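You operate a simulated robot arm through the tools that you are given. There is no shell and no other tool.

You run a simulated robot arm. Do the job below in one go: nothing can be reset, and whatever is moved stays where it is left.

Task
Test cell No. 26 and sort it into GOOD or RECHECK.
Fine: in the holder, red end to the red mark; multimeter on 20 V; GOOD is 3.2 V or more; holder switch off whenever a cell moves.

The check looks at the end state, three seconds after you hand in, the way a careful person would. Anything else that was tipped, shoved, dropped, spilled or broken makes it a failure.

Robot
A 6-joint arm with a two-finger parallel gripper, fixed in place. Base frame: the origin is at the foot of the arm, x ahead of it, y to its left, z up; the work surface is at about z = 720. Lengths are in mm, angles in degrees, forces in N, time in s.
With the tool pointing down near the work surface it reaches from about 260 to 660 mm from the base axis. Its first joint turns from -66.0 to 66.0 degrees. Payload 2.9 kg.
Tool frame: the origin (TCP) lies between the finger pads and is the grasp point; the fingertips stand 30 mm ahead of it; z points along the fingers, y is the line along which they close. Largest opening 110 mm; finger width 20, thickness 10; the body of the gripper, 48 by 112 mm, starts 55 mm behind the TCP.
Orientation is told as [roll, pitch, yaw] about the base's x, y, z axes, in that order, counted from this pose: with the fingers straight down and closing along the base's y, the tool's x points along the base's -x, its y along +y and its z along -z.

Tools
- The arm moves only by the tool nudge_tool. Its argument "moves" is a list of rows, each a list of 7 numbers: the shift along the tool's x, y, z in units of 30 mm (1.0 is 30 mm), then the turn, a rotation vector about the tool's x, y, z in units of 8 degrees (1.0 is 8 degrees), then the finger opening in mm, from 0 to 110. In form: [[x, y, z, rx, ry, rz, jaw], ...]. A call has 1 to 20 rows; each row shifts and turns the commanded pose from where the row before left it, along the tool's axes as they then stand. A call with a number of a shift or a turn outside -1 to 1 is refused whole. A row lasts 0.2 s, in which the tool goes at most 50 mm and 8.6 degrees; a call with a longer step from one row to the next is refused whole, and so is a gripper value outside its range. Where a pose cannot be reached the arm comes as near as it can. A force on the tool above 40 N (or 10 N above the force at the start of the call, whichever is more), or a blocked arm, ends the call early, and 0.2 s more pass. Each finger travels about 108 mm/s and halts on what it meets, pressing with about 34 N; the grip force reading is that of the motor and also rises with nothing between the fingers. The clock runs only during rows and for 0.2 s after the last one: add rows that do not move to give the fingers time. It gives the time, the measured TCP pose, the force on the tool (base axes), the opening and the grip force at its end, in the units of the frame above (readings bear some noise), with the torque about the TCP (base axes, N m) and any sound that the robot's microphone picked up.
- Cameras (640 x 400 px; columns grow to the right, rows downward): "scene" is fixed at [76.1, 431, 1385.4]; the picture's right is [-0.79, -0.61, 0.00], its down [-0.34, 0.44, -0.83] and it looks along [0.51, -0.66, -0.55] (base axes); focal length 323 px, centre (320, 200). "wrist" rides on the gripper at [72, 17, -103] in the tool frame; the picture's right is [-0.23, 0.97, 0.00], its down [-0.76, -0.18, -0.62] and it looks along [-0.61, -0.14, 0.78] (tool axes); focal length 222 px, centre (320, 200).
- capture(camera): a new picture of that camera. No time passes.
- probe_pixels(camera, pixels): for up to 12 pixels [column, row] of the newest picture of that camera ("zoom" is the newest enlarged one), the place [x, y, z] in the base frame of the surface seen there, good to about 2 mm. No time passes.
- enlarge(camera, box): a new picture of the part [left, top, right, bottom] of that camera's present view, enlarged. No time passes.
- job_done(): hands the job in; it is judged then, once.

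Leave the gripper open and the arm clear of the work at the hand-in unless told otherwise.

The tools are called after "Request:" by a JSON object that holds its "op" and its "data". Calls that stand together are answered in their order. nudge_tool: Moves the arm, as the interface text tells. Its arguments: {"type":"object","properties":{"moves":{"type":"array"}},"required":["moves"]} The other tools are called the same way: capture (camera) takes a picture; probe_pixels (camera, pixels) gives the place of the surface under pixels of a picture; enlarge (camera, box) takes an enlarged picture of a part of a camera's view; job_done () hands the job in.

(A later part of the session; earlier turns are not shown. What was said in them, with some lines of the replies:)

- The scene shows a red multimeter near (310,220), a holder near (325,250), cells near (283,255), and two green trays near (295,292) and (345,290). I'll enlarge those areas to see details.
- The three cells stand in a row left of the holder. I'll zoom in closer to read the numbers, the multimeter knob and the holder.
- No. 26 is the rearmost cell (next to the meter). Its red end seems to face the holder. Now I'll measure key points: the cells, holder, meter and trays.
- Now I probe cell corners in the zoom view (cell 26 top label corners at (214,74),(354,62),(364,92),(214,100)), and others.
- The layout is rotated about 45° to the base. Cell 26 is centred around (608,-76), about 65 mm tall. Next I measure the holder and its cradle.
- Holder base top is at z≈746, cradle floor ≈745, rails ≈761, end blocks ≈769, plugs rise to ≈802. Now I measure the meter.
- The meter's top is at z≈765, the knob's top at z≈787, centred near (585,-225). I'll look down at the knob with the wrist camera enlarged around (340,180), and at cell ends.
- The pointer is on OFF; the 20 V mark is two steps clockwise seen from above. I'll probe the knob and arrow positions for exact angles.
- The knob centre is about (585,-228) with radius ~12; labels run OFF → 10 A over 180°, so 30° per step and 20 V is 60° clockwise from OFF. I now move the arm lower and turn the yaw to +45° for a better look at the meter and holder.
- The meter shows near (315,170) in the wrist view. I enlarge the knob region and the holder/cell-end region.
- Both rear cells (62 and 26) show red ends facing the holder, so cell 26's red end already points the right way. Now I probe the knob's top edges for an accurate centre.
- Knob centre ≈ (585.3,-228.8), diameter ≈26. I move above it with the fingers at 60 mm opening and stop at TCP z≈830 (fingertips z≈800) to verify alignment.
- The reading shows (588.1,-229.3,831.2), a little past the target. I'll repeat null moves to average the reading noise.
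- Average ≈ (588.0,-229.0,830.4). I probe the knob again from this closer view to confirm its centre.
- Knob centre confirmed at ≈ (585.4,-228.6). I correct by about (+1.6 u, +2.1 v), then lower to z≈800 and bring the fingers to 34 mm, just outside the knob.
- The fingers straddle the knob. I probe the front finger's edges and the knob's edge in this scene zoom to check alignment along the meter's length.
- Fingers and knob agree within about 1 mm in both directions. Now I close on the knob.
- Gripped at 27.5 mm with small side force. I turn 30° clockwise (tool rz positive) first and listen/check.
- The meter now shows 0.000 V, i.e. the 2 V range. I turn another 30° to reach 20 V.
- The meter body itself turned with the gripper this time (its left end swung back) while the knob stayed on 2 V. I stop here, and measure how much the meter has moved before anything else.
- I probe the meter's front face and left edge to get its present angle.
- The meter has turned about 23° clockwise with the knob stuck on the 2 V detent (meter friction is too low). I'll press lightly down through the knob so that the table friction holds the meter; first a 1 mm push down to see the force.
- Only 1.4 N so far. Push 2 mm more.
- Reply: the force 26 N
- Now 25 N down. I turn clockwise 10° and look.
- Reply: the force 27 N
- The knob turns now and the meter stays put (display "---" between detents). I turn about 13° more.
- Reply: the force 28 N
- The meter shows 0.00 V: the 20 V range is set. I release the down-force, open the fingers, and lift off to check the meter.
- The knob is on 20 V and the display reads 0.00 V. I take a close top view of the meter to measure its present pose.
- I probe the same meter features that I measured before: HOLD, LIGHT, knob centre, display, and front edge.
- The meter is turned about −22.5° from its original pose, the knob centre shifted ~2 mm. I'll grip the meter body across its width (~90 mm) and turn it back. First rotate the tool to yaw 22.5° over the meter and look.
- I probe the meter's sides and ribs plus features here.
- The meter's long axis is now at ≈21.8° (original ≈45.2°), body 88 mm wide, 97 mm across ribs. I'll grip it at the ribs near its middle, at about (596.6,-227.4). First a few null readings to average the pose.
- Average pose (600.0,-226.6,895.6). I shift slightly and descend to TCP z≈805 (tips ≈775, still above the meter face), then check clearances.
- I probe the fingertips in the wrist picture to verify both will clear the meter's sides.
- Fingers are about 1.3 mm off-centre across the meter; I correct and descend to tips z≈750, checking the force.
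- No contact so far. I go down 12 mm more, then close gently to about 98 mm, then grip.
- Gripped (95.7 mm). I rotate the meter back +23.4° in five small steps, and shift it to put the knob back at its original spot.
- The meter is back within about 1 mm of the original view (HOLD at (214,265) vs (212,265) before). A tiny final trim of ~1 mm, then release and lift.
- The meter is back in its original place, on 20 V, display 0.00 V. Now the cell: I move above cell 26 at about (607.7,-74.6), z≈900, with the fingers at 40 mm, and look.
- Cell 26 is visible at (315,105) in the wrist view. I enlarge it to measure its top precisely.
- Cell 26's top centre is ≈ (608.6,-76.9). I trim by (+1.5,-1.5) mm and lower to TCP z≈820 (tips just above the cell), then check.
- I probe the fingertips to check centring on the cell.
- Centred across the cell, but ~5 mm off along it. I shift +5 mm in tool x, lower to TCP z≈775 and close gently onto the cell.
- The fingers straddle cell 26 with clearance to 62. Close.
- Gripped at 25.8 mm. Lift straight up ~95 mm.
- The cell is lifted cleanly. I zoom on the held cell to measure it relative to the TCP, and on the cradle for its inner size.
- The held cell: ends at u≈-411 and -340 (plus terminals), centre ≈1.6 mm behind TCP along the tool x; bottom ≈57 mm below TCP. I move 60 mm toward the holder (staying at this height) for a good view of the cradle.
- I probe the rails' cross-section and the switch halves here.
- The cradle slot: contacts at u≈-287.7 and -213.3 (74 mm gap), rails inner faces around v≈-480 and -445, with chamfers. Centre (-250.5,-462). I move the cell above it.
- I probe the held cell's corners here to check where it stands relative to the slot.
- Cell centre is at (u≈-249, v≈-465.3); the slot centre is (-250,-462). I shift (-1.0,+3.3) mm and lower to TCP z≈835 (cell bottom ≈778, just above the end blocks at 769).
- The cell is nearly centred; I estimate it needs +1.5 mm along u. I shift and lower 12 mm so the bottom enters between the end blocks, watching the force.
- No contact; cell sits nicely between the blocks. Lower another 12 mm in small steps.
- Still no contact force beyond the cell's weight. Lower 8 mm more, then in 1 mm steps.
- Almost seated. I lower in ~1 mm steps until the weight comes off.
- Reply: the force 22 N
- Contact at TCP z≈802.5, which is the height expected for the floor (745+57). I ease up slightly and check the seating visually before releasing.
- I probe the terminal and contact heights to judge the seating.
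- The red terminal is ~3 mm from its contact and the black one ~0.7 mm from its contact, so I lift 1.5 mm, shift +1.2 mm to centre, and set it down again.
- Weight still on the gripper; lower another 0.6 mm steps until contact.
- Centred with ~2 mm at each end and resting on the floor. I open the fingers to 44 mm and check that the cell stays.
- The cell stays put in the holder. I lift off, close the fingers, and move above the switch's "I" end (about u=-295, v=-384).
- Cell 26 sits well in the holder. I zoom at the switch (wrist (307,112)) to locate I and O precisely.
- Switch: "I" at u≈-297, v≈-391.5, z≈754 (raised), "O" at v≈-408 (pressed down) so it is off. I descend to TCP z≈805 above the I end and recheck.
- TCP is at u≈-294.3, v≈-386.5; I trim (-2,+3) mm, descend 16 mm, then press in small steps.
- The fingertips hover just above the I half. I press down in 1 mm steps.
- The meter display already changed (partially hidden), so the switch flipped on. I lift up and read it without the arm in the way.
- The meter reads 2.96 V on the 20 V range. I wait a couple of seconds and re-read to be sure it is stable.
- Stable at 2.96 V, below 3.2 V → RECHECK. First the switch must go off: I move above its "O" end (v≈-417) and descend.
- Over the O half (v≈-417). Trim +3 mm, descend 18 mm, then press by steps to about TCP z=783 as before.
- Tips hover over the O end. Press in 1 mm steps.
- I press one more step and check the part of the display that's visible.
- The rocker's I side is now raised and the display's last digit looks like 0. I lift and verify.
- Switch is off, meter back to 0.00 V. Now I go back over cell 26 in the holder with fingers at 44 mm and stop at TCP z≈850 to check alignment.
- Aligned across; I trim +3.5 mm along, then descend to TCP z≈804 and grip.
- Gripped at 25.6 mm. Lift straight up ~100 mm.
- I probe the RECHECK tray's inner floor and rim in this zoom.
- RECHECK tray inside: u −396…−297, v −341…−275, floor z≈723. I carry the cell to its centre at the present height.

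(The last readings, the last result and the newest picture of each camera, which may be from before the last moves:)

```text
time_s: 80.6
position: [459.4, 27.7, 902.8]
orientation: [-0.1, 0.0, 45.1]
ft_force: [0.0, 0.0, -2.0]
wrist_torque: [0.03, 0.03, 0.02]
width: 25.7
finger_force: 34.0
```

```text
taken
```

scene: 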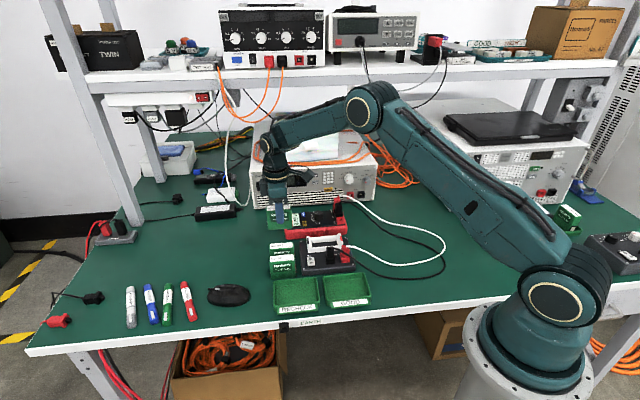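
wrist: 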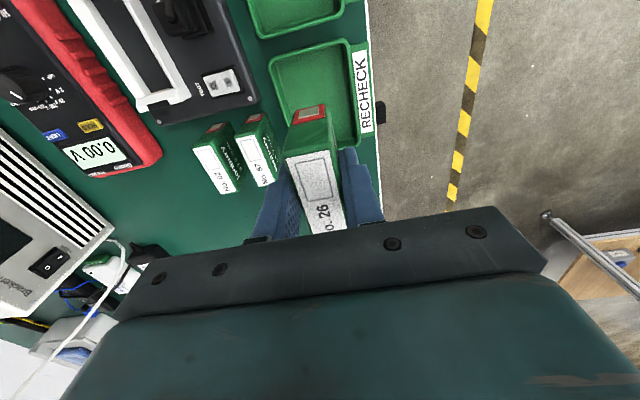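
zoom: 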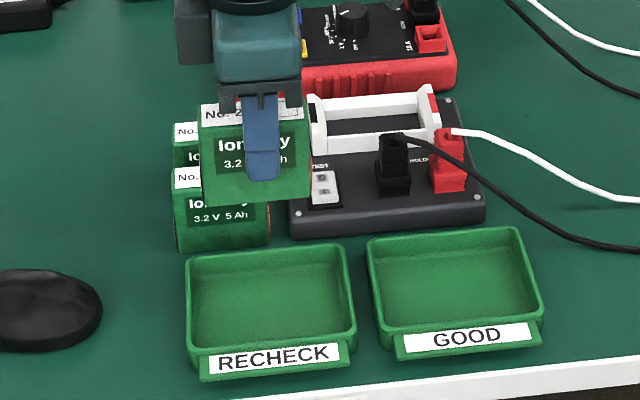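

Over the tray centre (u≈-344, v≈-305). I descend to TCP z≈825 and check.

Request:
{"op": "nudge_tool", "data": {"moves": [[0, -0.08, 0.7, 0, 0, 0, 18], [0, 0, 0.9, 0, 0, 0, 18], [0, 0, 0.9, 0, 0, 0, 18], [0, 0, 0, 0, 0, 0, 18]]}}

Request:
{"op": "nudge_tool", "data": {"moves": [[0, 0, 0, 0, 0, 0, 18]]}}

Request:
{"op": "enlarge", "data": {"camera": "scene", "box": [262, 230, 332, 320]}}

Request:
{"op": "probe_pixels", "data": {"camera": "zoom", "pixels": [[240, 160], [340, 150], [300, 150]]}}

Request:
{"op": "capture", "data": {"camera": "wrist"}}

```text
time_s: 81.6
position: [462.9, 24.3, 826.5]
orientation: [-0.1, -0.1, 45.1]
ft_force: [0.9, 0.7, -3.1]
wrist_torque: [0.01, 0.01, -0.01]
width: 25.4
finger_force: 34.2
```

```text
time_s: 82.0
position: [464.1, 25.0, 825.6]
orientation: [0.0, 0.0, 45.1]
ft_force: [0.0, -0.6, -2.2]
wrist_torque: [0.01, 0.02, -0.01]
width: 25.6
finger_force: 34.7
```

```text
4.44 times, centred on (297, 275) of scene
```

zoom: 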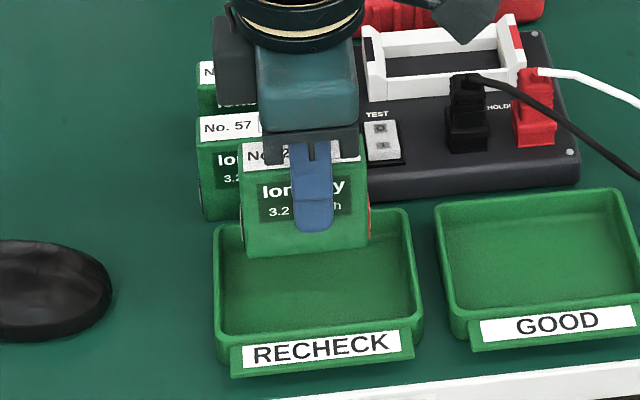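

```text
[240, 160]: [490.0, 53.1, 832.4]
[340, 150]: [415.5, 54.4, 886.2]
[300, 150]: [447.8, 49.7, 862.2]
```

```text
taken
```

wrist: 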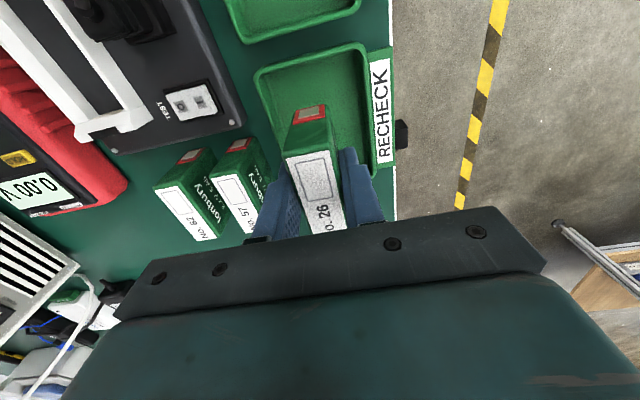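

Well inside the tray outline. I descend further to just above the tray floor (TCP ≈ 785).

Request:
{"op": "nudge_tool", "data": {"moves": [[0, 0, 0.5, 0, 0, 0, 18], [0, 0, 0.5, 0, 0, 0, 18], [0, 0, 0.3, 0, 0, 0, 18], [0, 0, 0, 0, 0, 0, 18]]}}

Request:
{"op": "enlarge", "data": {"camera": "scene", "box": [262, 230, 332, 320]}}

Request:
{"op": "enlarge", "data": {"camera": "wrist", "box": [240, 30, 440, 170]}}

```text
time_s: 83.0
position: [462.1, 23.5, 787.4]
orientation: [0.0, 0.1, 45.2]
ft_force: [0.1, 0.4, -1.4]
wrist_torque: [-0.02, 0.0, 0.0]
width: 25.9
finger_force: 33.9
```

```text
4.44 times, centred on (297, 275) of scene
```

zoom: 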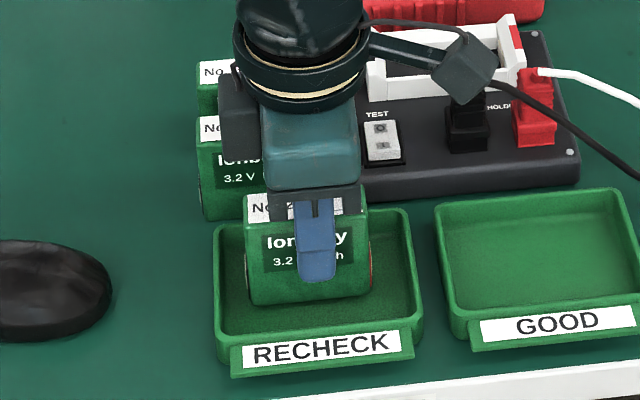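

```text
2.86 times, centred on (340, 100) of wrist
```

zoom: 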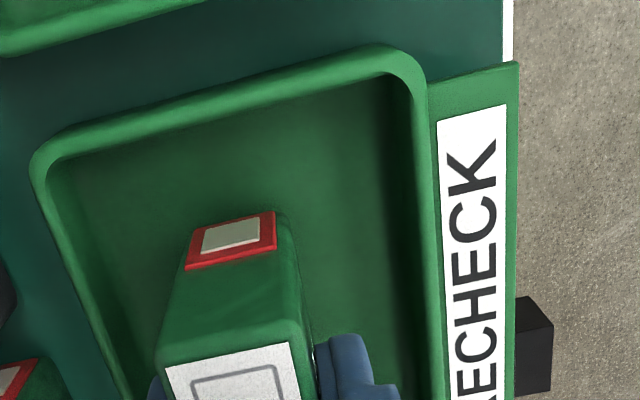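

Inside the tray. Lower in ~1.2 mm steps until the weight comes off.

Request:
{"op": "nudge_tool", "data": {"moves": [[0, 0, 0.04, 0, 0, 0, 18], [0, 0, 0.04, 0, 0, 0, 18], [0, 0, 0.04, 0, 0, 0, 18]]}}

Request:
{"op": "nudge_tool", "data": {"moves": [[0, 0, 0.03, 0, 0, 0, 18], [0, 0, 0, 0, 0, 0, 18]]}}

```text
time_s: 83.8
position: [462.5, 23.4, 785.4]
orientation: [0.0, 0.0, 45.1]
ft_force: [-0.4, 0.1, -2.5]
wrist_torque: [-0.02, 0.0, -0.02]
width: 25.3
finger_force: 33.8
```

```text
time_s: 84.4
position: [462.4, 24.4, 783.2]
orientation: [-0.1, 0.0, 45.1]
ft_force: [0.0, -1.1, -2.2]
wrist_torque: [0.02, -0.02, 0.02]
width: 25.7
finger_force: 34.2
```

Request:
{"op": "nudge_tool", "data": {"moves": [[0, 0, 0.03, 0, 0, 0, 18], [0, 0, 0, 0, 0, 0, 18]]}}

Request:
{"op": "nudge_tool", "data": {"moves": [[0, 0, 0.03, 0, 0, 0, 18], [0, 0, 0, 0, 0, 0, 18]]}}

```text
time_s: 85.0
position: [463.4, 24.8, 782.4]
orientation: [-0.1, 0.1, 45.1]
ft_force: [0.0, 0.3, -2.5]
wrist_torque: [-0.01, 0.01, -0.04]
width: 25.5
finger_force: 34.1
```

```text
time_s: 85.6
position: [463.5, 24.7, 781.7]
orientation: [0.0, 0.0, 45.1]
ft_force: [-0.3, -0.2, -1.1]
wrist_torque: [-0.07, 0.01, -0.03]
width: 25.9
finger_force: 33.4
```

Starting to touch (force easing). One more 0.5 mm, then release.

Request:
{"op": "nudge_tool", "data": {"moves": [[0, 0, 0.017, 0, 0, 0, 18], [0, 0, 0, 0, 0, 0, 18]]}}

```text
time_s: 86.2
position: [463.5, 25.1, 781.4]
orientation: [0.0, 0.0, 45.1]
ft_force: [-0.5, -0.4, -2.9]
wrist_torque: [-0.04, 0.0, -0.02]
width: 25.5
finger_force: 34.0
```

Request:
{"op": "nudge_tool", "data": {"moves": [[0, 0, 0.02, 0, 0, 0, 18], [0, 0, 0, 0, 0, 0, 18]]}}

Request:
{"op": "nudge_tool", "data": {"moves": [[0, 0, 0.02, 0, 0, 0, 18], [0, 0, 0, 0, 0, 0, 18]]}}

```text
time_s: 86.8
position: [461.9, 24.1, 782.6]
orientation: [0.0, 0.0, 45.1]
ft_force: [-0.7, 1.2, 6.5]
wrist_torque: [-0.07, 0.21, 0.02]
width: 25.9
finger_force: 33.5
```

```text
time_s: 87.4
position: [463.9, 24.9, 780.8]
orientation: [-0.1, 0.0, 45.1]
ft_force: [-7.5, 1.7, 30.1]
wrist_torque: [0.16, 0.28, 0.02]
width: 25.8
finger_force: 34.0
```

Firm contact (30 N). I back off 0.6 mm and then open the fingers.

Request:
{"op": "nudge_tool", "data": {"moves": [[0, 0, -0.02, 0, 0, 0, 18], [0, 0, 0, 0, 0, 0, 18]]}}

Request:
{"op": "nudge_tool", "data": {"moves": [[0, 0, 0, 0, 0, 0, 27], [0, 0, 0, 0, 0, 0, 30], [0, 0, 0, 0, 0, 0, 38], [0, 0, 0, 0, 0, 0, 44], [0, 0, 0, 0, 0, 0, 44]]}}

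Request:
{"op": "enlarge", "data": {"camera": "scene", "box": [262, 230, 332, 320]}}

Request:
{"op": "enlarge", "data": {"camera": "wrist", "box": [240, 50, 440, 190]}}

```text
time_s: 88.0
position: [463.1, 25.0, 780.6]
orientation: [0.0, -0.1, 45.1]
ft_force: [-4.0, -1.9, 29.5]
wrist_torque: [0.1, 0.08, 0.0]
width: 25.6
finger_force: 33.8
```

```text
time_s: 89.2
position: [462.9, 25.2, 780.7]
orientation: [0.0, 0.1, 45.1]
ft_force: [-0.2, -0.3, -0.6]
wrist_torque: [-0.02, -0.02, 0.0]
width: 44.0
finger_force: 0.1
```

```text
4.44 times, centred on (297, 275) of scene
```

zoom: 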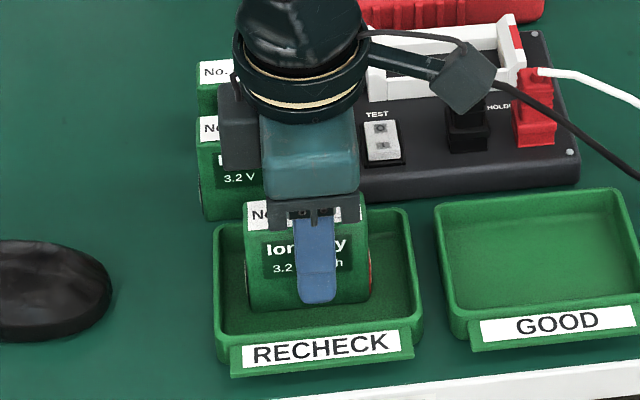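

```text
2.86 times, centred on (340, 120) of wrist
```

zoom: 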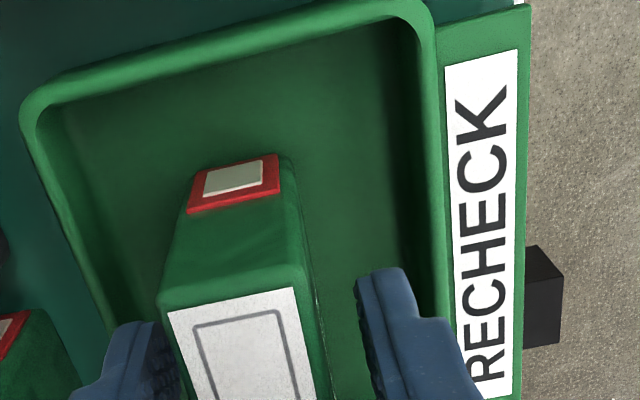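

The cell stands upright in the RECHECK tray. I lift straight up, open, and move the arm clear.

Request:
{"op": "nudge_tool", "data": {"moves": [[0, 0, -0.3, 0, 0, 0, 44], [0, 0, -0.6, 0, 0, 0, 44], [0, 0, -0.9, 0, 0, 0, 44], [0, 0, -0.9, 0, 0, 0, 44], [0, 0, -0.9, 0, 0, 0, 44], [0, 0, -0.9, 0, 0, 0, 44], [0, 0, -0.9, 0, 0, 0, 80], [0, 0, -0.9, 0, 0, 0, 110], [0, 0, 0, 0, 0, 0, 110]]}}

Request:
{"op": "capture", "data": {"camera": "wrist"}}

Request:
{"op": "capture", "data": {"camera": "scene"}}

Request:
{"op": "enlarge", "data": {"camera": "scene", "box": [250, 190, 390, 320]}}

```text
time_s: 91.2
position: [466.3, 25.0, 970.3]
orientation: [0.0, 0.0, 45.1]
ft_force: [0.8, 0.6, -0.4]
wrist_torque: [0.01, 0.02, 0.01]
width: 109.9
finger_force: 0.1
```

```text
taken
```

wrist: 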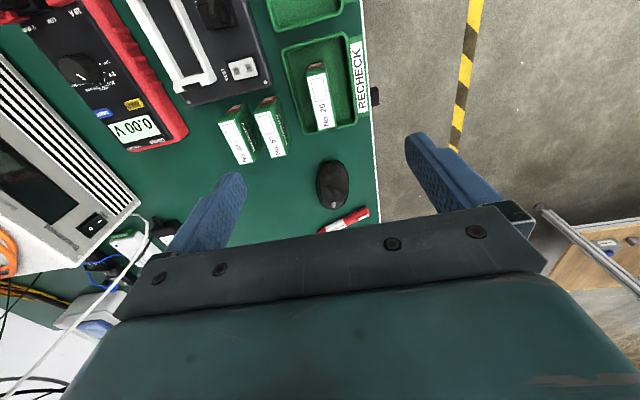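

```text
taken
```

scene: 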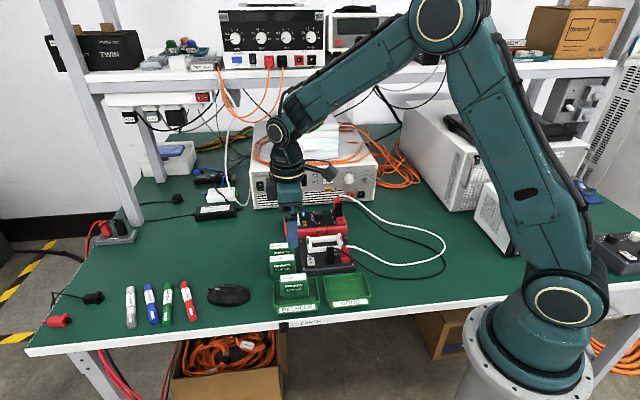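

```text
3.08 times, centred on (320, 255) of scene
```

zoom: 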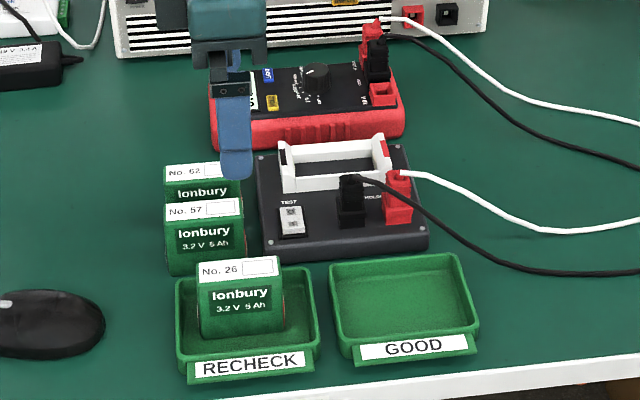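

The cell is upright in RECHECK, everything else in place. I raise the arm and move it back near its start pose to leave the work clear.

Request:
{"op": "nudge_tool", "data": {"moves": [[0, 0, -0.78, 0, 0, 0, 110], [0, 0, -0.78, 0, 0, 0, 110], [0, 0, -0.78, 0, 0, 0, 110], [0.798, -0.5275, 0, 0, 0, 0, 110], [0.798, -0.5275, 0, 0, 0, 0, 110], [0.798, -0.5275, 0, 0, 0, 0, 110], [0.798, -0.5275, 0, 0, 0, 0, 110], [0.798, -0.5275, 0, 0, 0, 0, 110], [0.798, -0.5275, 0, 0, 0, 0, 110], [0.798, -0.5275, 0, 0, 0, 0, 110], [0.798, -0.5275, 0, 0, 0, 0, 110], [0, 0, 0, 0, 0, 0, 110]]}}

Request:
{"op": "capture", "data": {"camera": "scene"}}

Request:
{"op": "enlarge", "data": {"camera": "scene", "box": [250, 190, 390, 320]}}

Request:
{"op": "enlarge", "data": {"camera": "scene", "box": [282, 190, 354, 240]}}

Request:
{"op": "enlarge", "data": {"camera": "scene", "box": [295, 225, 359, 275]}}

```text
time_s: 93.8
position: [421.2, -200.8, 1040.3]
orientation: [0.0, 0.0, 45.1]
ft_force: [-0.5, 0.1, 0.2]
wrist_torque: [-0.02, -0.01, 0.02]
width: 110.3
finger_force: 0.2
```

```text
taken
```

scene: 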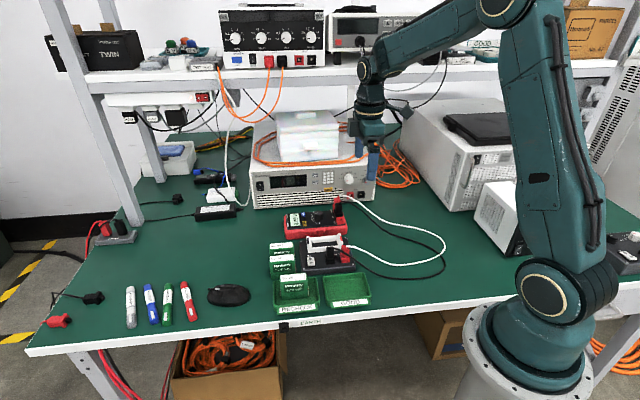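

```text
3.08 times, centred on (320, 255) of scene
```

zoom: 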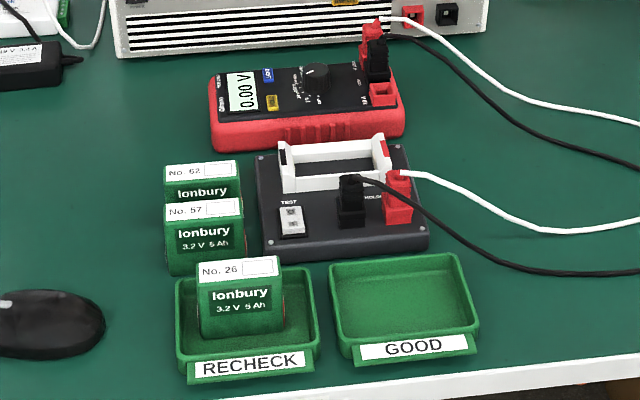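

```text
8.00 times, centred on (318, 215) of scene
```

zoom: 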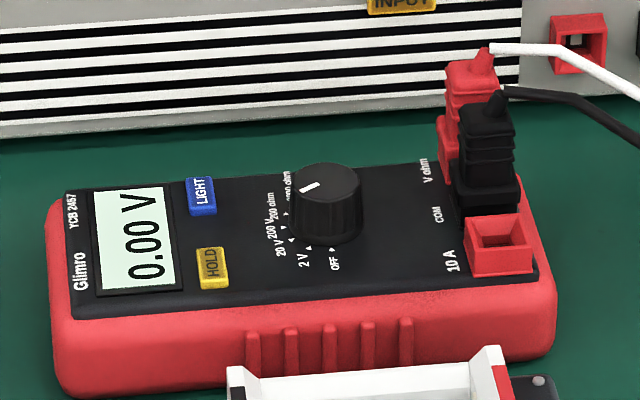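

```text
8.00 times, centred on (327, 250) of scene
```

zoom: 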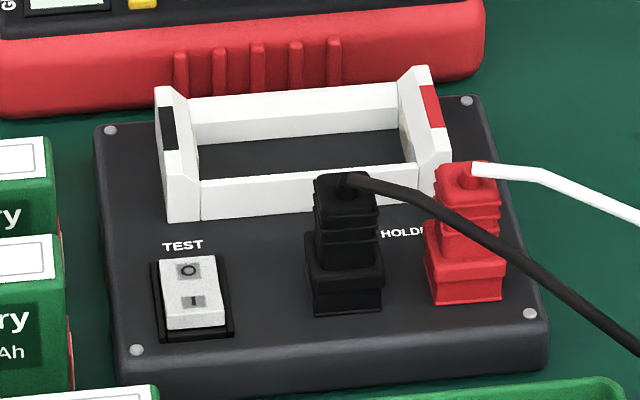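

Everything checks out for handing in:
- **Cell:** No. 26 stands upright in the RECHECK tray after reading 2.96 V, below the 3.2 V limit.
- **Holder:** it is empty, in its original place, and its switch is off.
- **Meter:** it is on 20 V, reads 0.00 V, and is back within about a millimetre of where it started. It turned about 23° while I set the knob, and I turned it back.
- **Other cells:** 62 and 57 are untouched.
- **Arm:** the gripper is open and clear of the work.

I hand in the job now.

Request:
{"op": "job_done", "data": {}}

```text
The job is handed in.
```

Cell No. 26 read a steady 2.96 V on the 20 V range, below the 3.2 V limit, so I put it in the RECHECK tray. The job is handed in.

- **Test:** the cell sat in the holder with its red end to the red mark. The holder switch was off each time the cell moved, and it is off now.
- **Meter:** it is still on 20 V. While I was setting the knob, the meter body turned about 23° on the bench. I turned it back to within about a millimetre of where it started, judging by the camera view.
- **Everything else:** cells 62 and 57 were not touched, and the holder is empty and where it was. The gripper is open and the arm is clear of the work.
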